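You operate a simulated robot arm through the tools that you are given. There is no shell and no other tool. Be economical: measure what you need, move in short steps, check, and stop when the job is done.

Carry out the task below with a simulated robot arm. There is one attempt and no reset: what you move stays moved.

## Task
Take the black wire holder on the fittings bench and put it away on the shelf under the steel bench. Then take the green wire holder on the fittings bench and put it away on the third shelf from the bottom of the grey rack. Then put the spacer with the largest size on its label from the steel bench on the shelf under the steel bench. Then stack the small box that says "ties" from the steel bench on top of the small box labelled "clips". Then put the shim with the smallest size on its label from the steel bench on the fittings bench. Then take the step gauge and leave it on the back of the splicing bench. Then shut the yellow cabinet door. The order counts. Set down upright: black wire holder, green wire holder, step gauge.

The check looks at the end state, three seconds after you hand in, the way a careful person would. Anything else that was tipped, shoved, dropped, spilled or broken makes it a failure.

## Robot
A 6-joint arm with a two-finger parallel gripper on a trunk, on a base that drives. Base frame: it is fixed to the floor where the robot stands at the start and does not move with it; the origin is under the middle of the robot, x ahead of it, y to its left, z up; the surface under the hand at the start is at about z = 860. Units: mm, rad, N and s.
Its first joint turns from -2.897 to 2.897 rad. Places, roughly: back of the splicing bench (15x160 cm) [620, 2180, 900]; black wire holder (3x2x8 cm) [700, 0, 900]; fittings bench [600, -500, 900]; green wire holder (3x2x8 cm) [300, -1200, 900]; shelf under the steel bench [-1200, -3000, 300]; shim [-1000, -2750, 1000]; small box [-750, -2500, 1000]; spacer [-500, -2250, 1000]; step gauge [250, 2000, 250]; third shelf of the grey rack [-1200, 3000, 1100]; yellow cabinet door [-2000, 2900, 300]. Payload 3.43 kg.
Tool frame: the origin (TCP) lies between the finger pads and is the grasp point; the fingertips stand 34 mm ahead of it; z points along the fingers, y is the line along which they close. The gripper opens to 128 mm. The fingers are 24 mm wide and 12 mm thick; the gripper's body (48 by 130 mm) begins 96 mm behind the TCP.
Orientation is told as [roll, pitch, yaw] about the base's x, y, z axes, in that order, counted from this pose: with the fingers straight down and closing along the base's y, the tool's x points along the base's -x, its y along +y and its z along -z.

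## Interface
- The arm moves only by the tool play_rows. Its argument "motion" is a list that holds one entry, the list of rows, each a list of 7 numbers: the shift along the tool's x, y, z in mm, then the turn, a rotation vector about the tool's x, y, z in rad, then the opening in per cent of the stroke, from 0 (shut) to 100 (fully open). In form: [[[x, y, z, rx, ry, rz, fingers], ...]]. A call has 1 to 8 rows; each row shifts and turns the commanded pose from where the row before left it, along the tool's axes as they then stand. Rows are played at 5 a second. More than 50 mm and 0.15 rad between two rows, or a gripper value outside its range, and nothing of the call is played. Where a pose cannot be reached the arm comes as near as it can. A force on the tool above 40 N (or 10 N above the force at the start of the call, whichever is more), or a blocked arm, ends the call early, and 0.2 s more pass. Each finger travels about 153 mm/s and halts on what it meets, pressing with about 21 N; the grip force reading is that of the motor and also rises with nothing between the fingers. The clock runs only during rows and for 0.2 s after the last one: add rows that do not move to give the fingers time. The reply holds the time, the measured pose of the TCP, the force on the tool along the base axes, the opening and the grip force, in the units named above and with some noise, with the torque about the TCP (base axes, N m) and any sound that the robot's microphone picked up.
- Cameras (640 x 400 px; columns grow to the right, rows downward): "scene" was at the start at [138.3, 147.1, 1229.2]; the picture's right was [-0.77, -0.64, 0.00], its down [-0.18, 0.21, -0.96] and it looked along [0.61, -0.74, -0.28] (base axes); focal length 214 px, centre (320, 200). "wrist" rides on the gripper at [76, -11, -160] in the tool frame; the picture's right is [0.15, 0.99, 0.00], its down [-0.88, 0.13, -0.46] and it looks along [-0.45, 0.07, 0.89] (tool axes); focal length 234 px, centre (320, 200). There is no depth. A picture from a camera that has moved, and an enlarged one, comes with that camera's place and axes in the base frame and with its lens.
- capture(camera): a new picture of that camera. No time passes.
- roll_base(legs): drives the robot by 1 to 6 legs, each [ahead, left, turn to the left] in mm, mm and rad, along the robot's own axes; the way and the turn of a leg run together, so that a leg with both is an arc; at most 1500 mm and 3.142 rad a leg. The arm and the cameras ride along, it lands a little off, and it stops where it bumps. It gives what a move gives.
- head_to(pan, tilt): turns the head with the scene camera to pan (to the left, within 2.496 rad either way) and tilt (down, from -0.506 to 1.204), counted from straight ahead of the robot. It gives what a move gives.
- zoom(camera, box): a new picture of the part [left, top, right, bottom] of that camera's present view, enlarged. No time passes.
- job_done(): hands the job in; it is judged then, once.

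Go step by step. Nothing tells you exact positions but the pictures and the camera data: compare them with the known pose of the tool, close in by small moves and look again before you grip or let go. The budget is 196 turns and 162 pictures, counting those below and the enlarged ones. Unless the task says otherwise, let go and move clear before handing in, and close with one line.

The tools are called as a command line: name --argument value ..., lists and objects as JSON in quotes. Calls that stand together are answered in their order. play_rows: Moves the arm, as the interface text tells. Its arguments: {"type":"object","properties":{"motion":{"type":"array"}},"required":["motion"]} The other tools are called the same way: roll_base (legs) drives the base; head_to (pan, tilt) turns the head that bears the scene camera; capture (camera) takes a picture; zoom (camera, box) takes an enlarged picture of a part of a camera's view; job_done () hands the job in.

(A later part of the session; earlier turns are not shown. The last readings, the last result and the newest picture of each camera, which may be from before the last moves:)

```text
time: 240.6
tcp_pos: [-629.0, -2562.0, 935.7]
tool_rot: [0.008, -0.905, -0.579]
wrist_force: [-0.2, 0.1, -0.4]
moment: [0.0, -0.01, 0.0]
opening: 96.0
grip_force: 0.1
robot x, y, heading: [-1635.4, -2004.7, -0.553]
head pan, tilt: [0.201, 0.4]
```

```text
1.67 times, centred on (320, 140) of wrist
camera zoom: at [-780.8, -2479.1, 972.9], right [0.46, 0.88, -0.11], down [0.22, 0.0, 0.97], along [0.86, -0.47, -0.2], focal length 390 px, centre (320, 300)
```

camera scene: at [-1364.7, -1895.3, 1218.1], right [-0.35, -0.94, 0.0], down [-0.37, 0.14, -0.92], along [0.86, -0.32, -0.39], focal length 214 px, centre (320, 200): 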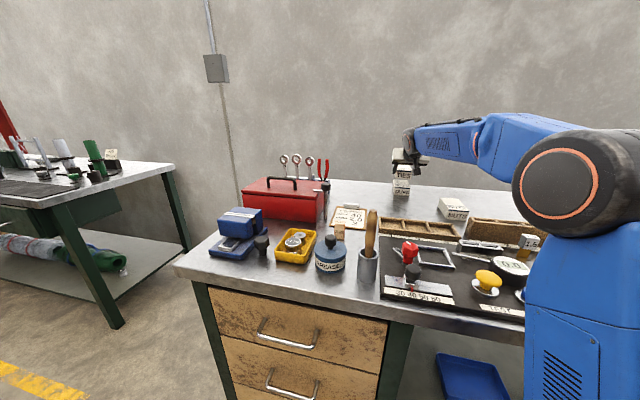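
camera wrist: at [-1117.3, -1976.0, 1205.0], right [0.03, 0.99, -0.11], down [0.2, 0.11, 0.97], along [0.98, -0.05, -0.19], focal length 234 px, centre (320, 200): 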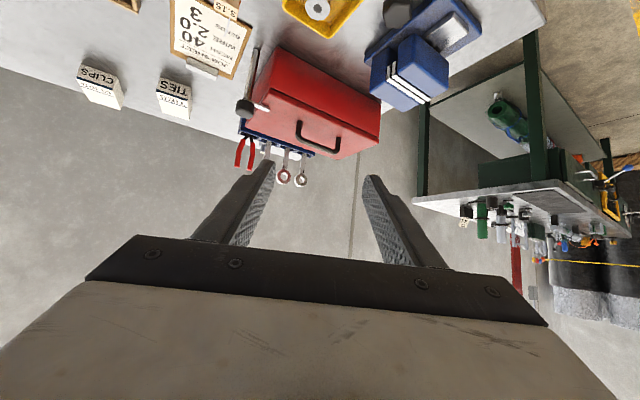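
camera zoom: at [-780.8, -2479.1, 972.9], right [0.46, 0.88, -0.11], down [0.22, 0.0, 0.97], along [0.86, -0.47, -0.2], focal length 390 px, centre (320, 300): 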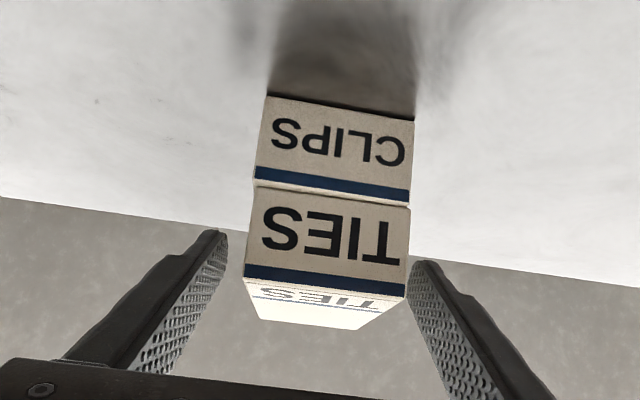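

Ties sits squarely on clips. I retract and strafe along to the 1.0 shim.

play_rows --motion '[[[0, 0, -30, 0, 0, 0, 75], [0, 0, -40, 0, 0, 0, 75], [0, 0, -45, 0, 0, 0, 75], [0, 0, -45, 0, 0, 0, 75], [0, 0, -45, 0, 0, 0, 75], [0, 0, -45, 0, 0, 0, 75], [0, 0, -45, 0, 0, 0, 75], [0, 0, -45, 0, 0, 0, 75]]]'

roll_base --legs '[[0, -280, -0.025]]'

head_to --pan -0.1 --tilt 0.5

capture --camera "scene"

capture --camera "wrist"

```text
time: 242.4
tcp_pos: [-854.4, -2417.0, 1146.5]
tool_rot: [0.01, -0.903, -0.579]
wrist_force: [1.0, -0.1, -0.1]
moment: [-0.05, -0.03, 0.0]
opening: 96.1
grip_force: 0.1
robot x, y, heading: [-1637.2, -2005.8, -0.557]
head pan, tilt: [0.201, 0.4]
```

```text
time: 244.4
tcp_pos: [-1015.8, -2670.7, 1146.7]
tool_rot: [0.009, -0.905, -0.608]
wrist_force: [0.0, -0.3, -0.3]
moment: [0.03, 0.0, -0.02]
opening: 95.9
grip_force: 0.0
robot x, y, heading: [-1781.3, -2235.2, -0.585]
head pan, tilt: [0.201, 0.4]
```

```text
time: 245.2
tcp_pos: [-1016.6, -2670.4, 1146.9]
tool_rot: [0.007, -0.903, -0.607]
wrist_force: [0.0, 0.9, -0.1]
moment: [0.02, -0.01, 0.01]
opening: 96.3
grip_force: 0.0
robot x, y, heading: [-1783.3, -2240.6, -0.581]
head pan, tilt: [-0.099, 0.499]
```

```text
61 pictures are left
camera scene: at [-1526.5, -2158.2, 1209.1], right [-0.63, -0.78, 0.0], down [-0.37, 0.3, -0.88], along [0.68, -0.55, -0.48], focal length 214 px, centre (320, 200)
```

scene: 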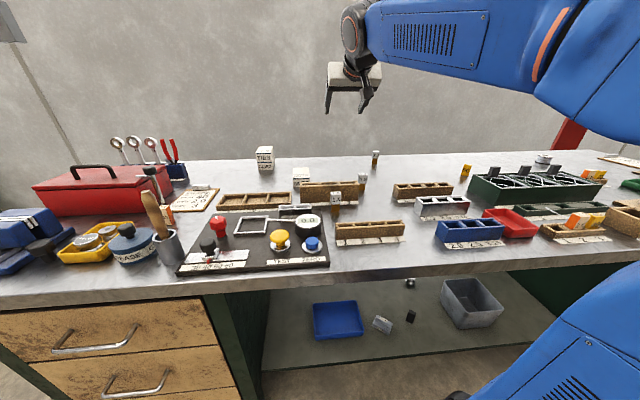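

```text
60 pictures are left
camera wrist: at [-1165.3, -2583.6, 1185.2], right [0.48, 0.87, -0.11], down [0.22, 0.0, 0.97], along [0.85, -0.5, -0.2], focal length 234 px, centre (320, 200)
```

wrist: 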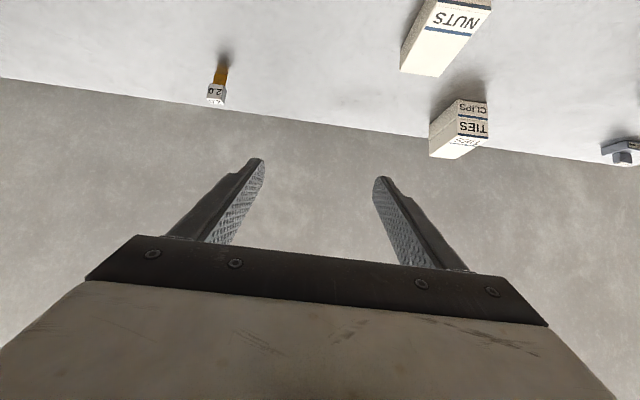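

zoom --camera "scene" --box '[310, 145, 400, 215]'

play_rows --motion '[[[0, 0, -48, 0, 0, 0, 60], [0, 0, -48, 0, 0, 0, 60], [20, 0, -40, 0, 0, 0, 60], [20, 0, -40, 0, 0, 0, 60], [20, 0, -40, 0, 0, 0, 60]]]'

capture --camera "wrist"

```text
5.71 times, centred on (355, 180) of scene
camera zoom: at [-1526.5, -2158.2, 1209.1], right [-0.63, -0.78, 0.0], down [-0.37, 0.3, -0.88], along [0.68, -0.55, -0.48], focal length 1226 px, centre (120, 314)
```

zoom: 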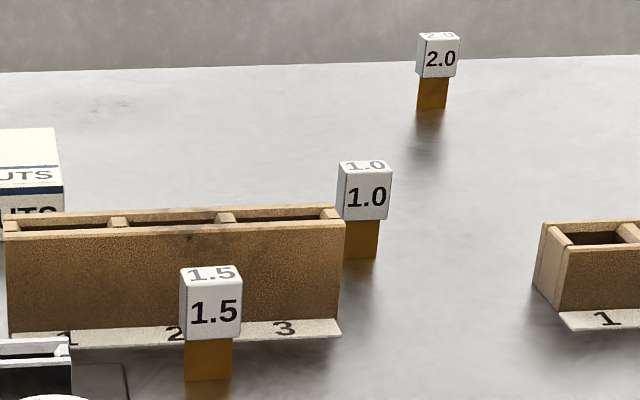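

```text
time: 246.4
tcp_pos: [-1185.1, -2556.1, 1233.9]
tool_rot: [0.009, -0.902, -0.604]
wrist_force: [0.2, 1.1, -0.4]
moment: [0.01, 0.0, -0.02]
opening: 76.8
grip_force: 0.1
robot x, y, heading: [-1781.4, -2237.1, -0.587]
head pan, tilt: [-0.099, 0.499]
```

```text
58 pictures are left
camera wrist: at [-1334.4, -2468.7, 1271.8], right [0.48, 0.87, -0.11], down [0.23, 0.0, 0.97], along [0.85, -0.5, -0.2], focal length 234 px, centre (320, 200)
```

wrist: 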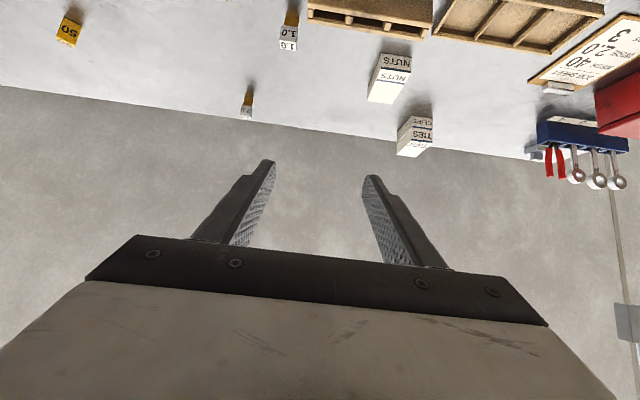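

zoom --camera "wrist" --box '[260, 0, 340, 60]'

```text
6.67 times, centred on (300, 30) of wrist
camera zoom: at [-1334.4, -2468.7, 1271.8], right [0.48, 0.87, -0.11], down [0.23, 0.0, 0.97], along [0.85, -0.5, -0.2], focal length 1561 px, centre (453, 1333)
```

zoom: 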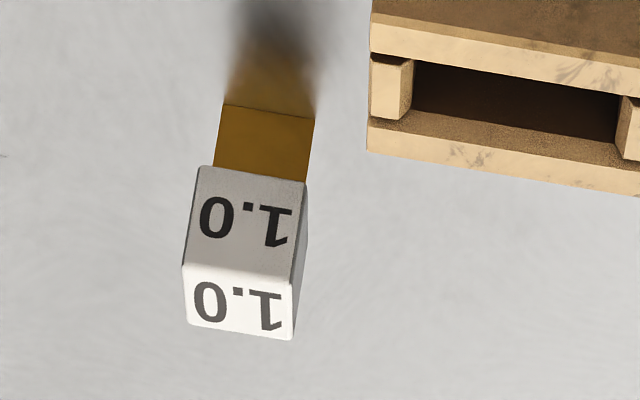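

The 1.0 shim stands at about (-1063, -2733). I move to a pre-grip pose with a narrow opening.

play_rows --motion '[[[22.6, -13, 35.6, 0, 0, 0, 45], [22.6, -13, 35.6, 0, 0, 0, 33], [22.6, -13, 35.6, 0, 0, 0, 33], [22.6, -13, 35.6, 0, 0, 0, 33], [22.6, -13, 35.6, 0, 0, 0, 33], [22.6, -13, 35.6, 0, 0, 0, 33], [0, 0, 0, 0, 0, 0, 33]]]'

zoom --camera "wrist" --box '[200, 50, 440, 210]'

```text
time: 248.0
tcp_pos: [-1163.0, -2666.8, 994.0]
tool_rot: [0.009, -0.904, -0.607]
wrist_force: [-0.6, 0.1, -0.2]
moment: [0.02, 0.06, 0.0]
opening: 42.4
grip_force: 0.0
robot x, y, heading: [-1788.0, -2238.0, -0.584]
head pan, tilt: [-0.099, 0.499]
```

```text
2.50 times, centred on (320, 130) of wrist
camera zoom: at [-1311.0, -2578.9, 1032.2], right [0.48, 0.87, -0.11], down [0.22, 0.0, 0.97], along [0.85, -0.5, -0.2], focal length 585 px, centre (320, 375)
```

zoom: 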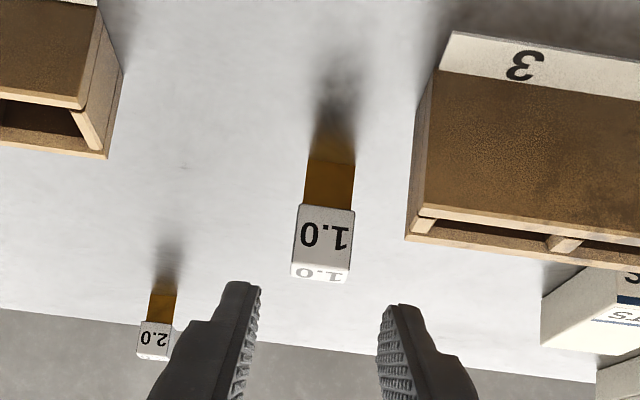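

play_rows --motion '[[[0, 1, 37, 0, 0, 0, 33], [0, 1, 37, 0, 0, 0, 33], [0, 0, 37, 0, 0, 0, 33], [0, 0, 0, 0, 0, 0, 33]]]'

zoom --camera "wrist" --box '[200, 50, 440, 210]'

```text
time: 249.0
tcp_pos: [-1086.5, -2712.3, 928.4]
tool_rot: [0.011, -0.904, -0.608]
wrist_force: [-1.2, 0.2, 0.1]
moment: [0.02, 0.02, 0.01]
opening: 42.1
grip_force: 0.0
robot x, y, heading: [-1781.7, -2238.2, -0.585]
head pan, tilt: [-0.099, 0.499]
```

```text
2.50 times, centred on (320, 130) of wrist
camera zoom: at [-1236.0, -2624.8, 965.7], right [0.48, 0.87, -0.11], down [0.22, 0.0, 0.97], along [0.85, -0.5, -0.2], focal length 585 px, centre (320, 375)
```

zoom: 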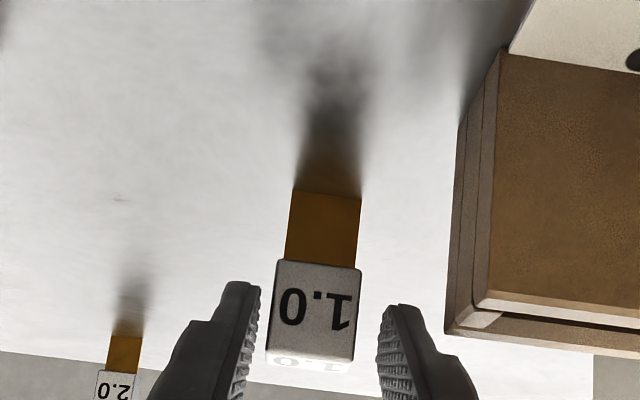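

play_rows --motion '[[[0, -0.5, 20, 0, 0, 0, 33], [0, -0.5, 20, 0, 0, 0, 33], [0, 0, 0, 0, 0, 0, 33], [0, 0, 0, 0, 0, 0, 20], [0, 0, 0, 0, 0, 0, 10], [0, 0, 0, 0, 0, 0, 10]]]'

zoom --camera "wrist" --box '[200, 50, 440, 210]'

```text
time: 250.4
tcp_pos: [-1062.6, -2730.8, 900.8]
tool_rot: [0.01, -0.904, -0.608]
wrist_force: [-0.4, -0.5, -0.2]
moment: [0.0, -0.02, 0.0]
opening: 29.2
grip_force: 21.8
robot x, y, heading: [-1783.5, -2235.6, -0.582]
head pan, tilt: [-0.099, 0.499]
```

```text
2.50 times, centred on (320, 130) of wrist
camera zoom: at [-1211.2, -2643.4, 939.3], right [0.48, 0.87, -0.11], down [0.22, 0.0, 0.97], along [0.85, -0.5, -0.2], focal length 585 px, centre (320, 375)
```

zoom: 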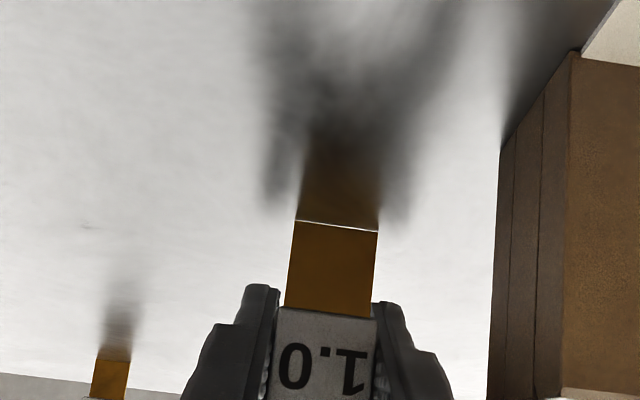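

Gripped at 29 mm. I lift and retract, then take it to the fittings bench where the black holder stood (known clear spot).

play_rows --motion '[[[0, 0, 0, 0, 0, 0, 8], [-31, 0, -25, 0, 0, 0, 8], [-31, 0, -25, 0, 0, 0, 8], [-31, 0, -25, 0, 0, 0, 8], [0, 0, -45, 0, 0, 0, 8], [0, 0, -45, 0, 0, 0, 8], [0, 0, -45, 0, 0, 0, 8], [0, 0, -45, 0, 0, 0, 8]]]'

capture --camera "wrist"

```text
time: 252.2
tcp_pos: [-1178.9, -2650.7, 1132.0]
tool_rot: [0.009, -0.903, -0.606]
wrist_force: [0.9, 0.7, -0.2]
moment: [-0.02, 0.01, -0.03]
opening: 29.4
grip_force: 21.0
robot x, y, heading: [-1781.7, -2240.1, -0.582]
head pan, tilt: [-0.099, 0.499]
```

```text
53 pictures are left
camera wrist: at [-1329.3, -2563.8, 1169.5], right [0.48, 0.87, -0.11], down [0.23, 0.0, 0.97], along [0.85, -0.5, -0.2], focal length 234 px, centre (320, 200)
```

wrist: 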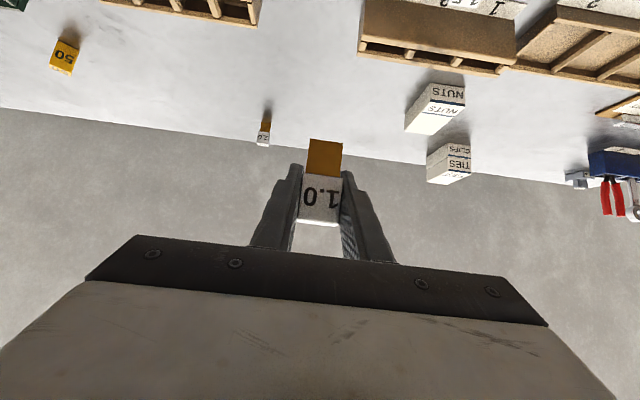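

roll_base --legs '[[0, 950, 0], [0, 950, 0], [0, 0, 0.582], [637, 653, 0]]'

capture --camera "wrist"

```text
time: 267.7
tcp_pos: [667.2, -48.2, 1131.3]
tool_rot: [0.009, -0.904, -0.028]
wrist_force: [0.3, 0.3, 0.1]
moment: [0.0, -0.02, -0.05]
opening: 29.2
grip_force: 20.7
robot x, y, heading: [-64.7, -29.6, -0.006]
head pan, tilt: [-0.099, 0.499]
```

```text
52 pictures are left
camera wrist: at [494.6, -56.0, 1169.7], right [-0.07, 0.99, -0.11], down [0.19, 0.12, 0.97], along [0.98, 0.05, -0.2], focal length 234 px, centre (320, 200)
```

wrist: 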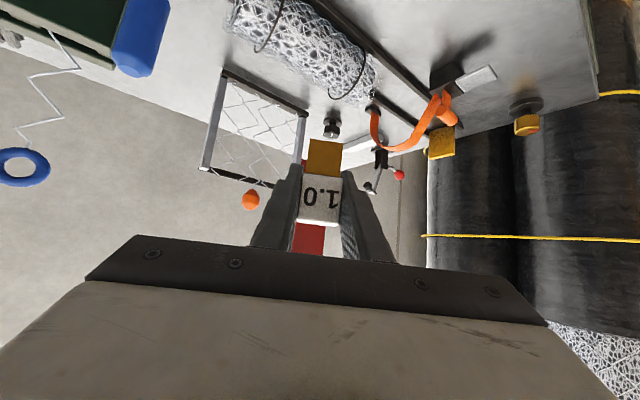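

play_rows --motion '[[[0, 0, 0, 0.097, 0, 0.077, 8], [0, 0, 0, 0.097, 0, 0.077, 8], [0, 0, 0, 0.097, 0, 0.077, 8], [34.5, 10.9, 25.6, 0, 0, 0, 8], [34.5, 10.9, 25.6, 0, 0, 0, 8], [34.5, 10.9, 25.6, 0, 0, 0, 8], [34.5, 10.9, 25.6, 0, 0, 0, 8], [0, 0, 0, 0, 0, 0, 8]]]'

capture --camera "wrist"

```text
time: 269.5
tcp_pos: [681.8, -5.0, 959.2]
tool_rot: [0.011, -0.903, -0.402]
wrist_force: [-0.7, -0.2, 0.5]
moment: [-0.02, -0.02, -0.04]
opening: 29.2
grip_force: 20.9
robot x, y, heading: [-62.0, -31.7, -0.008]
head pan, tilt: [-0.099, 0.499]
```

```text
51 pictures are left
camera wrist: at [517.4, 50.5, 997.8], right [0.3, 0.95, -0.11], down [0.22, 0.04, 0.97], along [0.93, -0.31, -0.2], focal length 234 px, centre (320, 200)
```

wrist: 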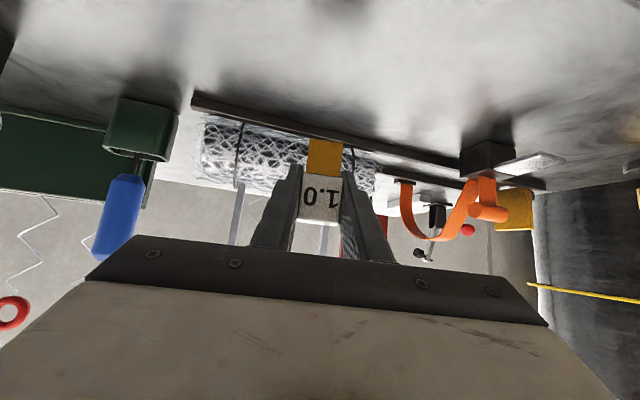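

play_rows --motion '[[[20, 0, 16, 0.0, 0, 0, 8], [20, 0, 16, 0, 0, 0, 8], [0, 0, 0, 0, 0, 0, 8]]]'

zoom --camera "wrist" --box '[200, 50, 440, 210]'

```text
time: 270.3
tcp_pos: [680.4, -5.2, 908.1]
tool_rot: [0.009, -0.904, -0.405]
wrist_force: [0.1, 0.1, -0.4]
moment: [-0.03, 0.02, -0.01]
opening: 29.3
grip_force: 21.3
robot x, y, heading: [-63.4, -33.5, -0.009]
head pan, tilt: [-0.099, 0.499]
```

```text
2.50 times, centred on (320, 130) of wrist
camera zoom: at [516.2, 49.9, 945.9], right [0.3, 0.95, -0.11], down [0.22, 0.04, 0.97], along [0.93, -0.31, -0.2], focal length 585 px, centre (320, 375)
```

zoom: 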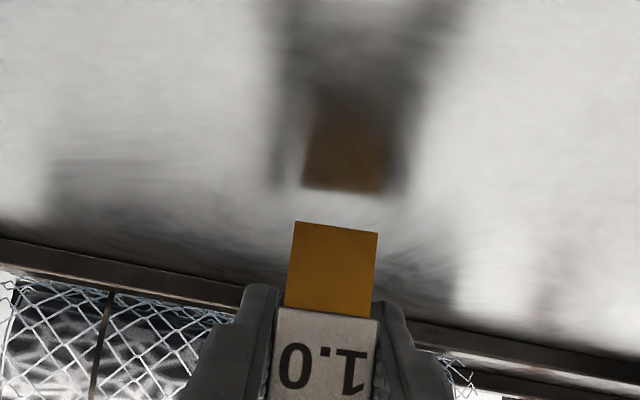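

play_rows --motion '[[[3.5, 0, 2.8, 0.009, 0, 0, 8], [1.6, 0, 1.2, 0, 0, 0, 8], [0, 0, 0, 0, 0, 0, 8]]]'

```text
time: 271.1
tcp_pos: [681.4, -5.7, 901.8]
tool_rot: [0.001, -0.902, -0.403]
wrist_force: [-0.1, 1.2, 0.1]
moment: [0.02, -0.03, 0.0]
opening: 29.1
grip_force: 20.9
robot x, y, heading: [-63.8, -29.2, -0.009]
head pan, tilt: [-0.099, 0.499]
```

play_rows --motion '[[[1.6, 0, 1.2, 0, 0, 0, 8], [0, 0, 0, 0, 0, 0, 8]]]'

zoom --camera "wrist" --box '[200, 50, 440, 210]'

```text
time: 271.7
tcp_pos: [680.3, -6.4, 901.5]
tool_rot: [0.006, -0.902, -0.403]
wrist_force: [-1.4, -3.1, 13.3]
moment: [-0.08, 0.07, 0.02]
opening: 29.3
grip_force: 20.8
robot x, y, heading: [-61.3, -29.7, -0.009]
head pan, tilt: [-0.099, 0.499]
```

```text
2.50 times, centred on (320, 130) of wrist
camera zoom: at [517.2, 51.5, 939.3], right [0.3, 0.95, -0.11], down [0.22, 0.05, 0.97], along [0.93, -0.32, -0.2], focal length 585 px, centre (320, 375)
```

zoom: 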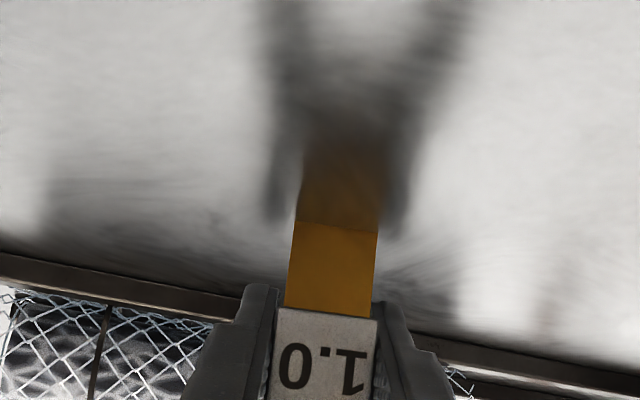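

In contact. Release and back off.

play_rows --motion '[[[0, 0, 0, 0, 0, 0, 25], [0, 0, 0, 0, 0, 0, 45], [0, 0, 0, 0, 0, 0, 45], [0, 0, -40, 0, 0, 0, 45], [0, 0, -45, 0, 0, 0, 45], [0, 0, -45, 0, 0, 0, 45], [-20, 0, -40, 0, 0, 0, 45], [-20, 0, -40, 0, 0, 0, 45]]]'

capture --camera "wrist"

```text
time: 273.5
tcp_pos: [551.5, 49.1, 1062.5]
tool_rot: [0.002, -0.9, -0.401]
wrist_force: [0.1, 0.3, -0.3]
moment: [0.04, 0.01, 0.01]
opening: 57.5
grip_force: 0.1
robot x, y, heading: [-62.4, -33.8, -0.009]
head pan, tilt: [-0.099, 0.499]
```

```text
48 pictures are left
camera wrist: at [388.9, 106.0, 1100.7], right [0.3, 0.95, -0.11], down [0.22, 0.05, 0.97], along [0.93, -0.32, -0.2], focal length 234 px, centre (320, 200)
```

wrist: 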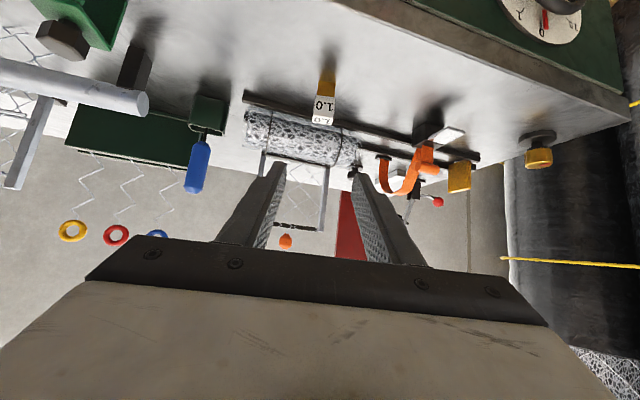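

The shim stands on the bench. I back off and turn toward the splicing bench to find the step gauge.

roll_base --legs '[[-350, 0, 0], [0, 0, 0.98], [500, 0, 0]]'

head_to --pan 0.1 --tilt 0.4

capture --camera "scene"

```text
time: 280.8
tcp_pos: [134.6, 948.5, 1061.7]
tool_rot: [0.002, -0.901, 0.587]
wrist_force: [-0.1, 0.2, -0.1]
moment: [-0.01, 0.01, -0.01]
opening: 57.7
grip_force: 0.0
robot x, y, heading: [-135.8, 390.7, 0.98]
head pan, tilt: [-0.099, 0.499]
```

```text
time: 281.6
tcp_pos: [135.0, 948.2, 1063.6]
tool_rot: [0.001, -0.903, 0.587]
wrist_force: [-0.2, -0.2, 0.4]
moment: [-0.02, 0.01, 0.01]
opening: 57.7
grip_force: 0.1
robot x, y, heading: [-133.0, 390.5, 0.983]
head pan, tilt: [0.099, 0.4]
```

```text
47 pictures are left
camera scene: at [-231.1, 659.0, 1218.2], right [0.88, -0.47, 0.0], down [-0.18, -0.34, -0.92], along [0.43, 0.81, -0.39], focal length 214 px, centre (320, 200)
```

scene: 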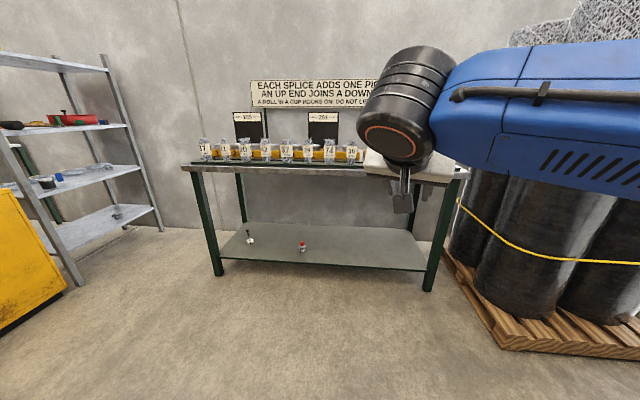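

zoom --camera "scene" --box '[200, 210, 340, 280]'

zoom --camera "scene" --box '[180, 90, 380, 190]'

```text
4.57 times, centred on (270, 245) of scene
camera zoom: at [-231.1, 659.0, 1218.2], right [0.88, -0.47, 0.0], down [-0.18, -0.34, -0.92], along [0.43, 0.81, -0.39], focal length 980 px, centre (549, -6)
```

zoom: 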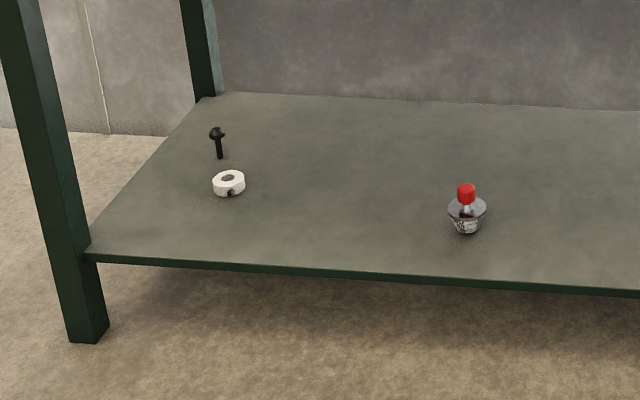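

```text
3.20 times, centred on (280, 140) of scene
camera zoom: at [-231.1, 659.0, 1218.2], right [0.88, -0.47, 0.0], down [-0.18, -0.34, -0.92], along [0.43, 0.81, -0.39], focal length 686 px, centre (448, 392)
```

zoom: 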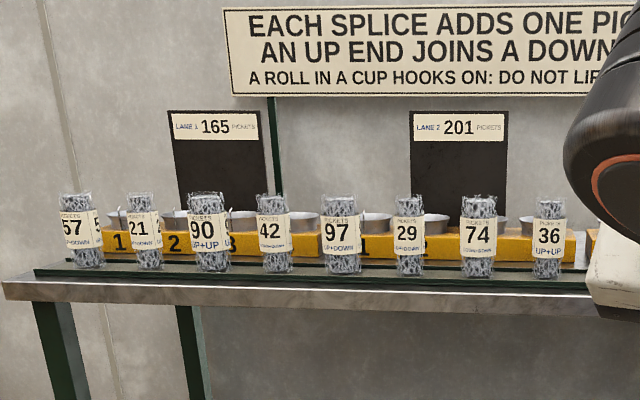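

The item with the red knob at about (280, 1911) on the lower shelf matches the step gauge. I reduce the tool tilt for this one and drive nearer.

play_rows --motion '[[[0, 0, 0, -0.102, 0, -0.081, 60], [0, 0, 0, -0.102, 0, -0.081, 60], [0, 0, 0, -0.102, 0, -0.081, 60], [0, 0, 0, 0, 0.125, 0, 60], [0, 0, 0, 0, 0.125, 0, 60], [0, 0, 0, 0, 0.125, 0, 60], [0, 0, 0, 0, 0.125, 0, 60], [0, 0, 0, 0, 0, 0, 60]]]'

roll_base --legs '[[524, 529, 0]]'

head_to --pan -0.1 --tilt 0.5

capture --camera "scene"

```text
time: 283.4
tcp_pos: [135.7, 948.4, 1063.6]
tool_rot: [0.001, -0.401, 0.981]
wrist_force: [0.6, 0.3, 0.3]
moment: [-0.03, 0.02, 0.01]
opening: 77.0
grip_force: 0.1
robot x, y, heading: [-135.1, 388.8, 0.986]
head pan, tilt: [0.099, 0.4]
```

```text
time: 287.4
tcp_pos: [-17.9, 1675.0, 1063.0]
tool_rot: [0.001, -0.402, 0.982]
wrist_force: [-0.6, 0.1, 0.2]
moment: [-0.01, -0.04, 0.02]
opening: 76.9
grip_force: 0.1
robot x, y, heading: [-283.7, 1111.9, 0.986]
head pan, tilt: [0.099, 0.4]
```

```text
time: 288.1
tcp_pos: [-16.6, 1674.8, 1061.7]
tool_rot: [-0.001, -0.401, 0.981]
wrist_force: [-0.3, -0.3, -0.4]
moment: [0.0, 0.0, 0.06]
opening: 76.9
grip_force: 0.2
robot x, y, heading: [-286.5, 1112.9, 0.985]
head pan, tilt: [-0.099, 0.499]
```

```text
44 pictures are left
camera scene: at [-368.8, 1373.8, 1209.1], right [0.77, -0.63, 0.0], down [-0.3, -0.37, -0.88], along [0.56, 0.68, -0.48], focal length 214 px, centre (320, 200)
```

scene: 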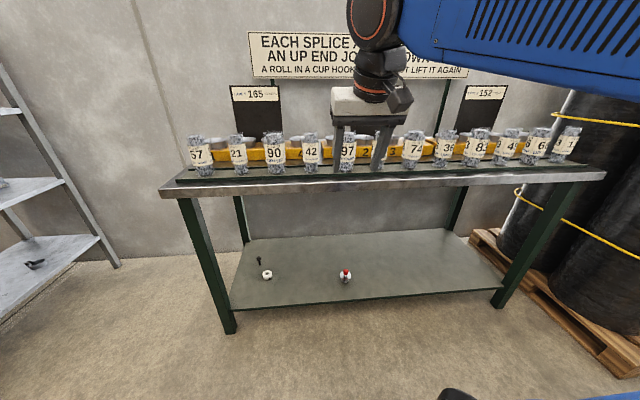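

zoom --camera "scene" --box '[300, 245, 390, 305]'

zoom --camera "scene" --box '[150, 80, 390, 210]'

```text
6.67 times, centred on (345, 275) of scene
camera zoom: at [-368.8, 1373.8, 1209.1], right [0.77, -0.63, 0.0], down [-0.3, -0.37, -0.88], along [0.56, 0.68, -0.48], focal length 1430 px, centre (153, -300)
```

zoom: 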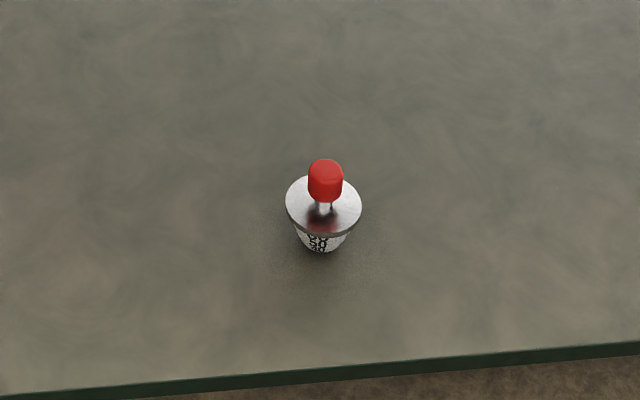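

```text
2.67 times, centred on (270, 145) of scene
camera zoom: at [-368.8, 1373.8, 1209.1], right [0.77, -0.63, 0.0], down [-0.3, -0.37, -0.88], along [0.56, 0.68, -0.48], focal length 572 px, centre (453, 347)
```

zoom: 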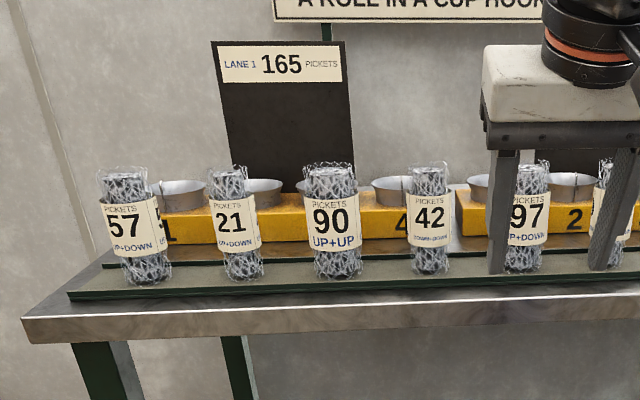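

Gauge knob is at about (294, 1944), z≈275, disc below it. I lower the arm in front of the bench, then move in under the top.

play_rows --motion '[[[8.7, -11.9, 46.1, 0, 0, 0, 60], [8.7, -11.9, 46.1, 0, 0, 0, 60], [8.7, -11.9, 46.1, 0, 0, 0, 60], [8.7, -11.9, 46.1, 0, 0, 0, 60], [8.7, -11.9, 46.1, 0, 0, 0, 60], [8.7, -11.9, 46.1, 0, 0, 0, 60], [8.7, -11.9, 46.1, 0, 0, 0, 60], [8.7, -11.9, 46.1, 0, 0, 0, 60]]]'

capture --camera "wrist"

```text
time: 289.9
tcp_pos: [106.8, 1689.3, 697.5]
tool_rot: [0.001, -0.402, 0.982]
wrist_force: [0.3, -0.2, 0.4]
moment: [0.0, -0.03, 0.0]
opening: 76.7
grip_force: 0.0
robot x, y, heading: [-287.6, 1119.3, 0.988]
head pan, tilt: [-0.099, 0.499]
```

```text
41 pictures are left
camera wrist: at [41.8, 1573.2, 813.0], right [-0.9, 0.44, -0.06], down [0.24, 0.6, 0.76], along [0.37, 0.67, -0.64], focal length 234 px, centre (320, 200)
```

wrist: 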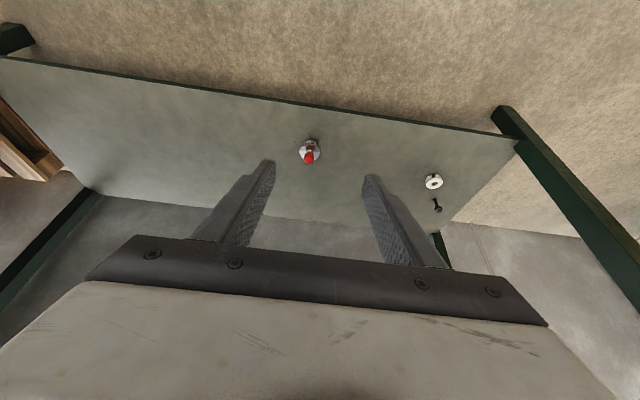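

play_rows --motion '[[[-8.8, -2, 44.7, 0, 0, 0, 50], [-8.8, -2, 44.7, 0, 0, 0, 50], [-8.8, -2, 44.7, 0, 0, 0, 50], [-8.8, -2, 44.7, 0, 0, 0, 50], [-8.8, -2, 44.7, 0, 0, 0, 50], [-8.8, -2, 44.7, 0, 0, 0, 50], [-8.8, -2, 44.7, 0, 0, 0, 50], [0, 0, 0, 0, 0, 0, 50]]]'

zoom --camera "wrist" --box '[200, 60, 440, 220]'

```text
time: 291.7
tcp_pos: [218.5, 1831.5, 433.0]
tool_rot: [0.004, -0.4, 0.975]
wrist_force: [0.1, 0.8, 0.0]
moment: [-0.02, 0.0, 0.02]
opening: 63.9
grip_force: 0.1
robot x, y, heading: [-285.6, 1117.0, 0.981]
head pan, tilt: [-0.099, 0.499]
```

```text
2.50 times, centred on (320, 140) of wrist
camera zoom: at [153.5, 1715.7, 549.2], right [-0.89, 0.44, -0.05], down [0.25, 0.6, 0.76], along [0.37, 0.67, -0.64], focal length 585 px, centre (320, 350)
```

zoom: 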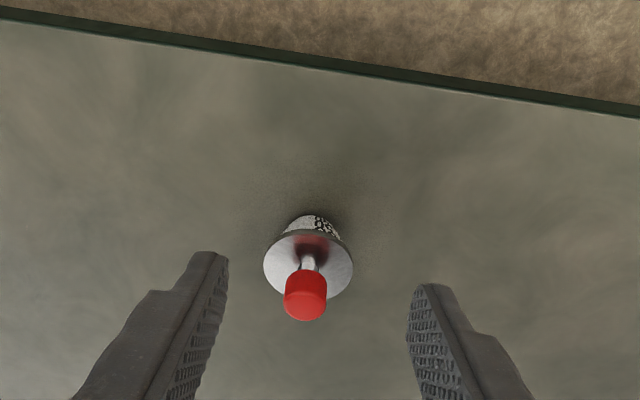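

play_rows --motion '[[[-22.6, 0, 43.2, 0, 0, 0, 50], [-22.6, 0, 43.2, 0, 0, 0, 50], [-22.5, 0, 43.2, 0, 0, 0, 50], [0, 0, 0, 0, 0, 0, 50]]]'

zoom --camera "wrist" --box '[200, 80, 440, 240]'

```text
time: 292.7
tcp_pos: [283.0, 1926.1, 340.2]
tool_rot: [0.001, -0.401, 0.981]
wrist_force: [1.1, -0.2, -0.5]
moment: [0.01, 0.0, 0.01]
opening: 64.0
grip_force: 0.0
robot x, y, heading: [-288.6, 1116.4, 0.981]
head pan, tilt: [-0.099, 0.499]
```

```text
2.50 times, centred on (320, 160) of wrist
camera zoom: at [218.5, 1809.9, 456.3], right [-0.9, 0.44, -0.06], down [0.24, 0.6, 0.76], along [0.37, 0.67, -0.64], focal length 585 px, centre (320, 300)
```

zoom: 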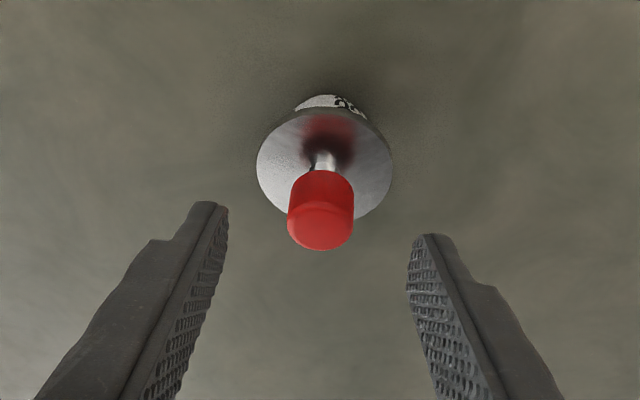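

play_rows --motion '[[[-1.5, 0, 29, 0, 0, 0, 50], [-1.5, 0, 28, 0, 0, 0, 50], [0, 0, 0, 0, 0, 0, 50]]]'

zoom --camera "wrist" --box '[200, 80, 440, 240]'

```text
time: 293.5
tcp_pos: [296.5, 1946.6, 288.7]
tool_rot: [0.001, -0.402, 0.98]
wrist_force: [0.2, 0.0, -0.7]
moment: [0.0, -0.01, -0.01]
opening: 63.9
grip_force: 0.1
robot x, y, heading: [-287.7, 1111.6, 0.981]
head pan, tilt: [-0.099, 0.499]
```

```text
2.50 times, centred on (320, 160) of wrist
camera zoom: at [231.8, 1829.7, 404.7], right [-0.9, 0.44, -0.06], down [0.24, 0.6, 0.76], along [0.37, 0.67, -0.64], focal length 585 px, centre (320, 300)
```

zoom: 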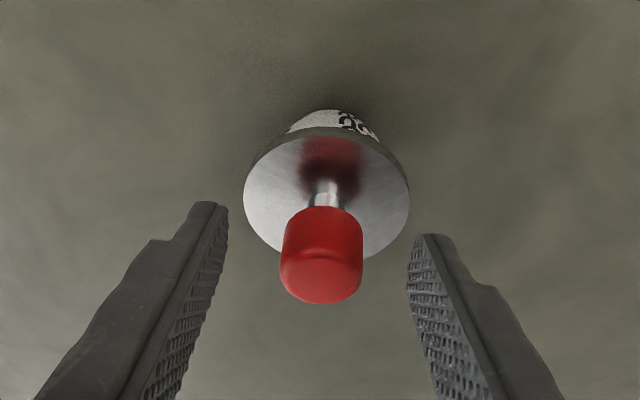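

play_rows --motion '[[[0, 0, 0, 0, 0, 0, 35], [0, 0, 0, 0, 0, 0, 20], [0, 0, 0, 0, 0, 0, 10], [0, 0, 0, 0, 0, 0, 10]]]'

zoom --camera "wrist" --box '[200, 80, 440, 240]'

```text
time: 294.5
tcp_pos: [296.8, 1945.7, 288.4]
tool_rot: [0.0, -0.402, 0.98]
wrist_force: [-0.3, 0.1, 0.6]
moment: [0.14, -0.09, 0.0]
opening: 28.1
grip_force: 21.0
robot x, y, heading: [-288.3, 1112.8, 0.986]
head pan, tilt: [-0.099, 0.499]
```

```text
2.50 times, centred on (320, 160) of wrist
camera zoom: at [231.7, 1829.7, 404.9], right [-0.9, 0.44, -0.06], down [0.24, 0.6, 0.76], along [0.37, 0.67, -0.64], focal length 585 px, centre (320, 300)
```

zoom: 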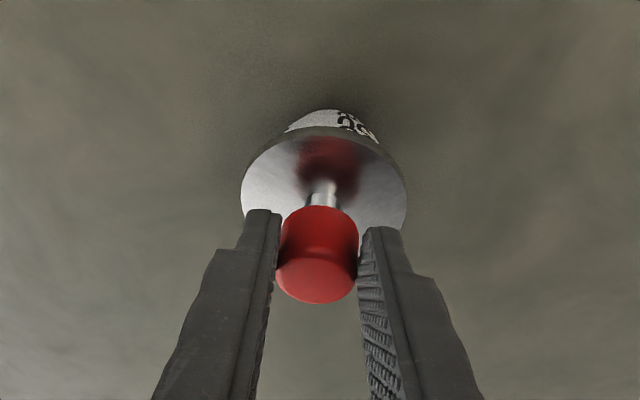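

play_rows --motion '[[[-8, 0, -18, 0, 0, 0, 8], [-16, 0, -37, 0, 0, 0, 8], [0, 0, 0, 0, 0, 0, 8]]]'

zoom --camera "wrist" --box '[200, 80, 440, 240]'

```text
time: 295.3
tcp_pos: [296.1, 1946.2, 337.8]
tool_rot: [-0.004, -0.404, 0.988]
wrist_force: [1.1, -0.1, -2.6]
moment: [-0.04, 0.07, 0.02]
opening: 28.3
grip_force: 21.1
out of reach, approached as far as the arm can: row 2
robot x, y, heading: [-284.9, 1112.0, 0.985]
head pan, tilt: [-0.099, 0.499]
```

```text
2.50 times, centred on (320, 160) of wrist
camera zoom: at [232.0, 1829.7, 454.9], right [-0.9, 0.43, -0.06], down [0.24, 0.6, 0.76], along [0.37, 0.67, -0.64], focal length 585 px, centre (320, 300)
```

zoom: 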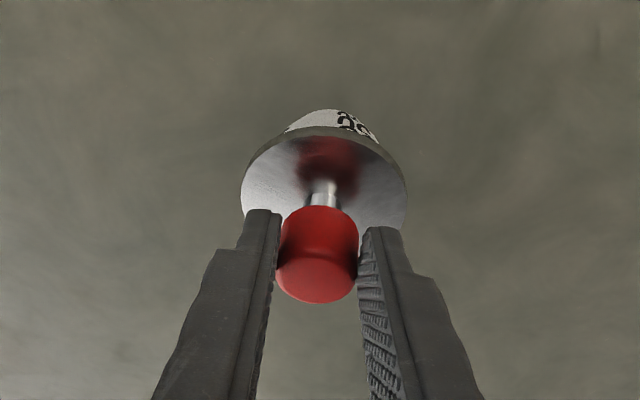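

I'll back the base out, then raise.

roll_base --legs '[[-380, 0, 0]]'

play_rows --motion '[[[-19.5, 0, -46, 0, 0, 0, 8], [-19.5, 0, -46, 0, 0, 0, 8], [-19.5, 0, -46, 0, 0, 0, 8], [-19.5, 0, -46, 0, 0, 0, 8], [-19.5, 0, -46, 0, 0, 0, 8], [-19.5, 0, -46, 0, 0, 0, 8], [-19.5, 0, -46, 0, 0, 0, 8], [-19.5, 0, -46, 0, 0, 0, 8]]]'

play_rows --motion '[[[-19.5, 0, -46, 0, 0, 0, 8], [-19.5, 0, -46, 0, 0, 0, 8], [-19.5, 0, -46, 0, 0, 0, 8], [-19.5, 0, -46, 0, 0, 0, 8], [-19.5, 0, -46, 0, 0, 0, 8], [-19.5, 0, -46, 0, 0, 0, 8], [-19.5, 0, -46, 0, 0, 0, 8], [-19.5, 0, -46, 0, 0, 0, 8]]]'

play_rows --motion '[[[-19.5, 0, -46, 0, 0, 0, 8], [-19.5, 0, -46, 0, 0, 0, 8], [0, 0, 0, 0, 0, 0, 8]]]'

capture --camera "wrist"

```text
time: 297.7
tcp_pos: [87.6, 1621.9, 339.3]
tool_rot: [-0.002, -0.403, 0.974]
wrist_force: [-0.2, -0.2, -3.7]
moment: [-0.04, 0.05, -0.01]
opening: 28.1
grip_force: 21.1
robot x, y, heading: [-499.1, 793.1, 0.976]
head pan, tilt: [-0.099, 0.499]
```

```text
time: 299.5
tcp_pos: [87.6, 1622.0, 736.6]
tool_rot: [-0.003, -0.401, 0.974]
wrist_force: [0.5, 0.0, -3.6]
moment: [-0.05, 0.05, 0.01]
opening: 28.1
grip_force: 21.2
robot x, y, heading: [-496.0, 796.5, 0.977]
head pan, tilt: [-0.099, 0.499]
```

```text
time: 301.3
tcp_pos: [86.5, 1619.3, 1138.0]
tool_rot: [-0.003, -0.404, 0.975]
wrist_force: [-0.5, -0.5, -3.1]
moment: [-0.09, 0.05, -0.01]
opening: 28.2
grip_force: 21.0
robot x, y, heading: [-498.7, 794.7, 0.972]
head pan, tilt: [-0.099, 0.499]
```

```text
time: 302.1
tcp_pos: [82.0, 1609.3, 1224.4]
tool_rot: [-0.002, -0.403, 0.973]
wrist_force: [-0.9, -0.8, -1.2]
moment: [-0.04, 0.04, 0.0]
opening: 28.2
grip_force: 21.1
out of reach, approached as far as the arm can: row 2
robot x, y, heading: [-499.0, 798.2, 0.976]
head pan, tilt: [-0.099, 0.499]
```

```text
35 pictures are left
camera wrist: at [15.6, 1492.6, 1340.1], right [-0.89, 0.44, -0.06], down [0.25, 0.6, 0.76], along [0.38, 0.67, -0.64], focal length 234 px, centre (320, 200)
```

wrist: 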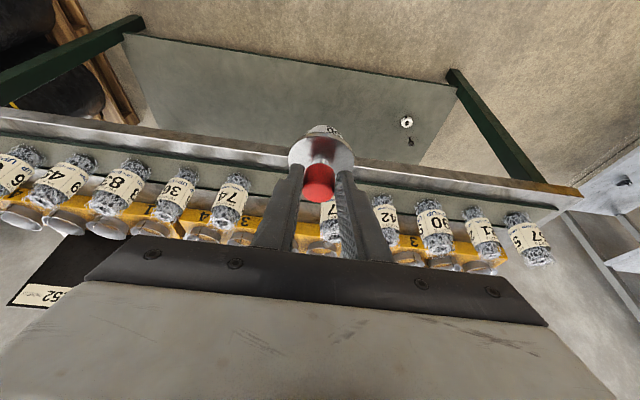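

The gauge hangs steady. I shift left between the lane boards and drive forward part-way, then look for the free back strip.

roll_base --legs '[[0, 180, 0], [560, 0, 0]]'

capture --camera "wrist"

head_to --pan -0.1 --tilt 0.3

capture --camera "scene"

```text
time: 306.5
tcp_pos: [245.8, 2184.8, 1223.0]
tool_rot: [-0.001, -0.403, 0.978]
wrist_force: [0.5, 0.7, -3.5]
moment: [-0.04, 0.02, 0.01]
opening: 28.2
grip_force: 20.8
robot x, y, heading: [-332.9, 1367.9, 0.979]
head pan, tilt: [-0.099, 0.499]
```

```text
34 pictures are left
camera wrist: at [180.7, 2068.4, 1339.4], right [-0.9, 0.44, -0.06], down [0.24, 0.6, 0.76], along [0.37, 0.67, -0.64], focal length 234 px, centre (320, 200)
```

wrist: 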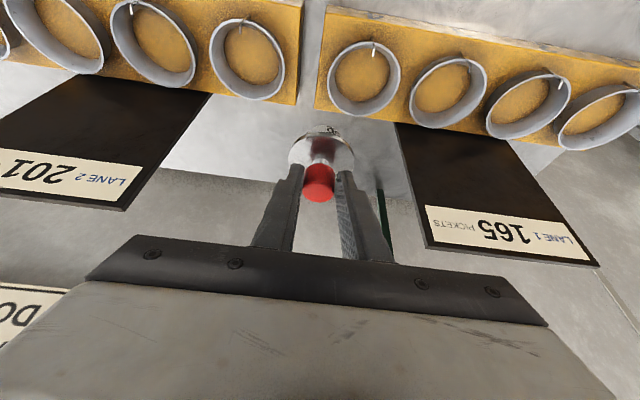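

```text
time: 307.2
tcp_pos: [245.6, 2184.5, 1222.3]
tool_rot: [-0.002, -0.402, 0.981]
wrist_force: [0.6, -0.3, -2.4]
moment: [-0.05, 0.02, 0.0]
opening: 28.2
grip_force: 21.4
robot x, y, heading: [-332.7, 1371.1, 0.983]
head pan, tilt: [-0.099, 0.3]
```

```text
33 pictures are left
camera scene: at [-412.9, 1628.5, 1227.4], right [0.77, -0.64, 0.0], down [-0.19, -0.23, -0.95], along [0.61, 0.74, -0.3], focal length 214 px, centre (320, 200)
```

scene: 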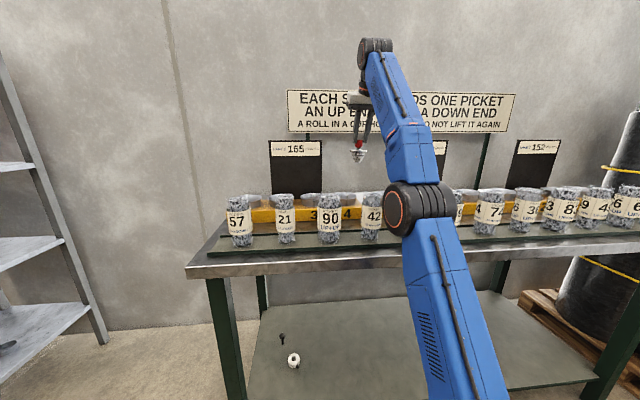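

The gap between the lane boards (about 380 mm) is free and the back strip behind is clear. I drive forward so the gauge is over the strip.

roll_base --legs '[[212, -24, 0]]'

capture --camera "wrist"

capture --camera "scene"

```text
time: 308.6
tcp_pos: [330.4, 2284.6, 1243.9]
tool_rot: [-0.002, -0.432, 0.983]
wrist_force: [0.3, -0.5, -3.2]
moment: [-0.06, 0.03, -0.01]
opening: 28.3
grip_force: 21.5
robot x, y, heading: [-237.2, 1483.0, 0.983]
head pan, tilt: [-0.099, 0.3]
stopped in leg 1: the robot was blocked; the commanded pose is now the measured one
```

```text
32 pictures are left
camera wrist: at [264.0, 2165.3, 1356.4], right [-0.9, 0.44, -0.06], down [0.23, 0.58, 0.78], along [0.38, 0.69, -0.62], focal length 234 px, centre (320, 200)
```

wrist: 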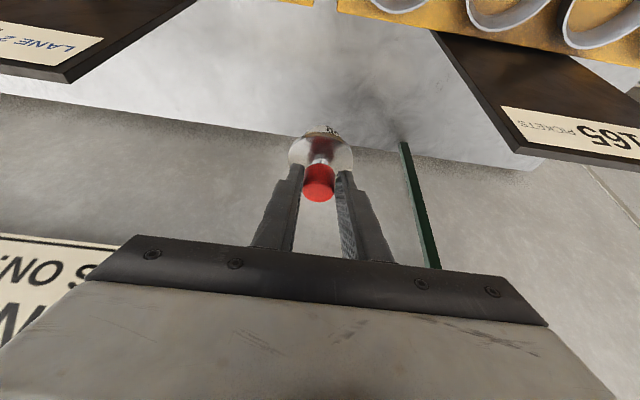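

```text
31 pictures are left
camera scene: at [-319.0, 1739.8, 1228.0], right [0.77, -0.63, 0.0], down [-0.19, -0.23, -0.96], along [0.61, 0.74, -0.29], focal length 214 px, centre (320, 200)
```

scene: 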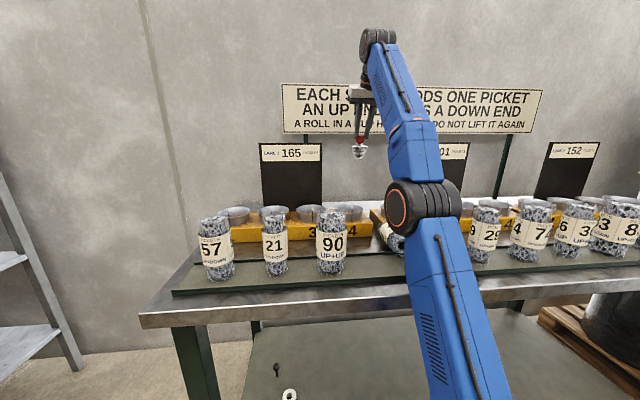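

The base was blocked; I think the elbow touched a roll. I'll zoom in.

zoom --camera "scene" --box '[320, 150, 520, 290]'

```text
2.86 times, centred on (420, 220) of scene
camera zoom: at [-319.0, 1739.8, 1228.0], right [0.77, -0.63, 0.0], down [-0.19, -0.23, -0.96], along [0.61, 0.74, -0.29], focal length 613 px, centre (34, 143)
```

zoom: 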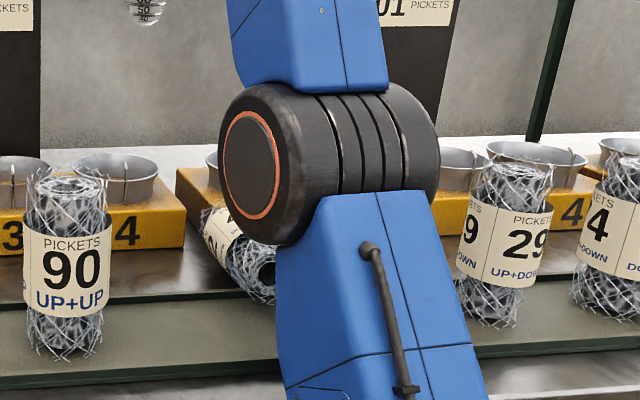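

Roll 42 has been tipped by the elbow. I back off, then assess and repair it later after setting the gauge.

roll_base --legs '[[-250, 0, 0]]'

head_to --pan -0.35 --tilt 0.3

capture --camera "scene"

capture --camera "wrist"

```text
time: 310.5
tcp_pos: [197.6, 2083.0, 1237.9]
tool_rot: [-0.002, -0.422, 0.98]
wrist_force: [0.2, 0.1, -3.4]
moment: [-0.08, 0.07, 0.01]
opening: 28.3
grip_force: 21.0
robot x, y, heading: [-376.2, 1278.2, 0.986]
head pan, tilt: [-0.099, 0.3]
```

```text
time: 311.2
tcp_pos: [197.2, 2083.8, 1237.5]
tool_rot: [-0.002, -0.423, 0.981]
wrist_force: [0.4, -0.6, -3.0]
moment: [-0.06, 0.04, 0.02]
opening: 28.2
grip_force: 21.5
robot x, y, heading: [-373.1, 1276.4, 0.981]
head pan, tilt: [-0.351, 0.3]
```

```text
29 pictures are left
camera scene: at [-438.0, 1519.4, 1227.4], right [0.59, -0.81, 0.0], down [-0.24, -0.17, -0.96], along [0.77, 0.56, -0.3], focal length 214 px, centre (320, 200)
```

scene: 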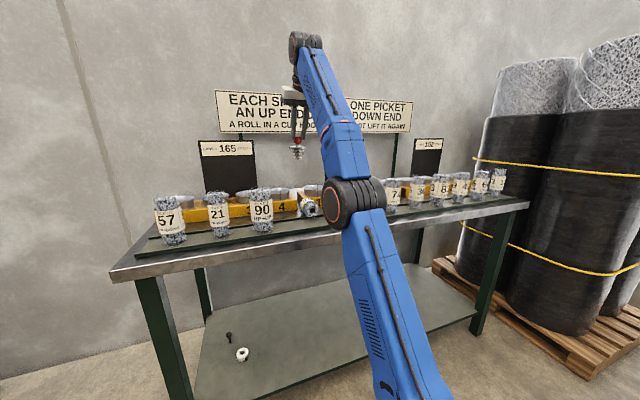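

```text
28 pictures are left
camera wrist: at [131.5, 1964.5, 1350.7], right [-0.9, 0.44, -0.06], down [0.23, 0.58, 0.78], along [0.38, 0.68, -0.63], focal length 234 px, centre (320, 200)
```

wrist: 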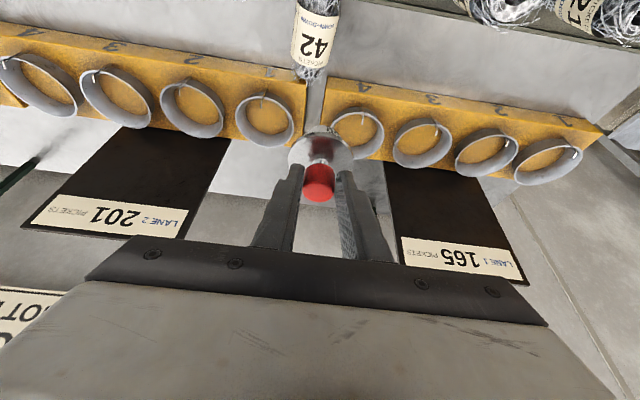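

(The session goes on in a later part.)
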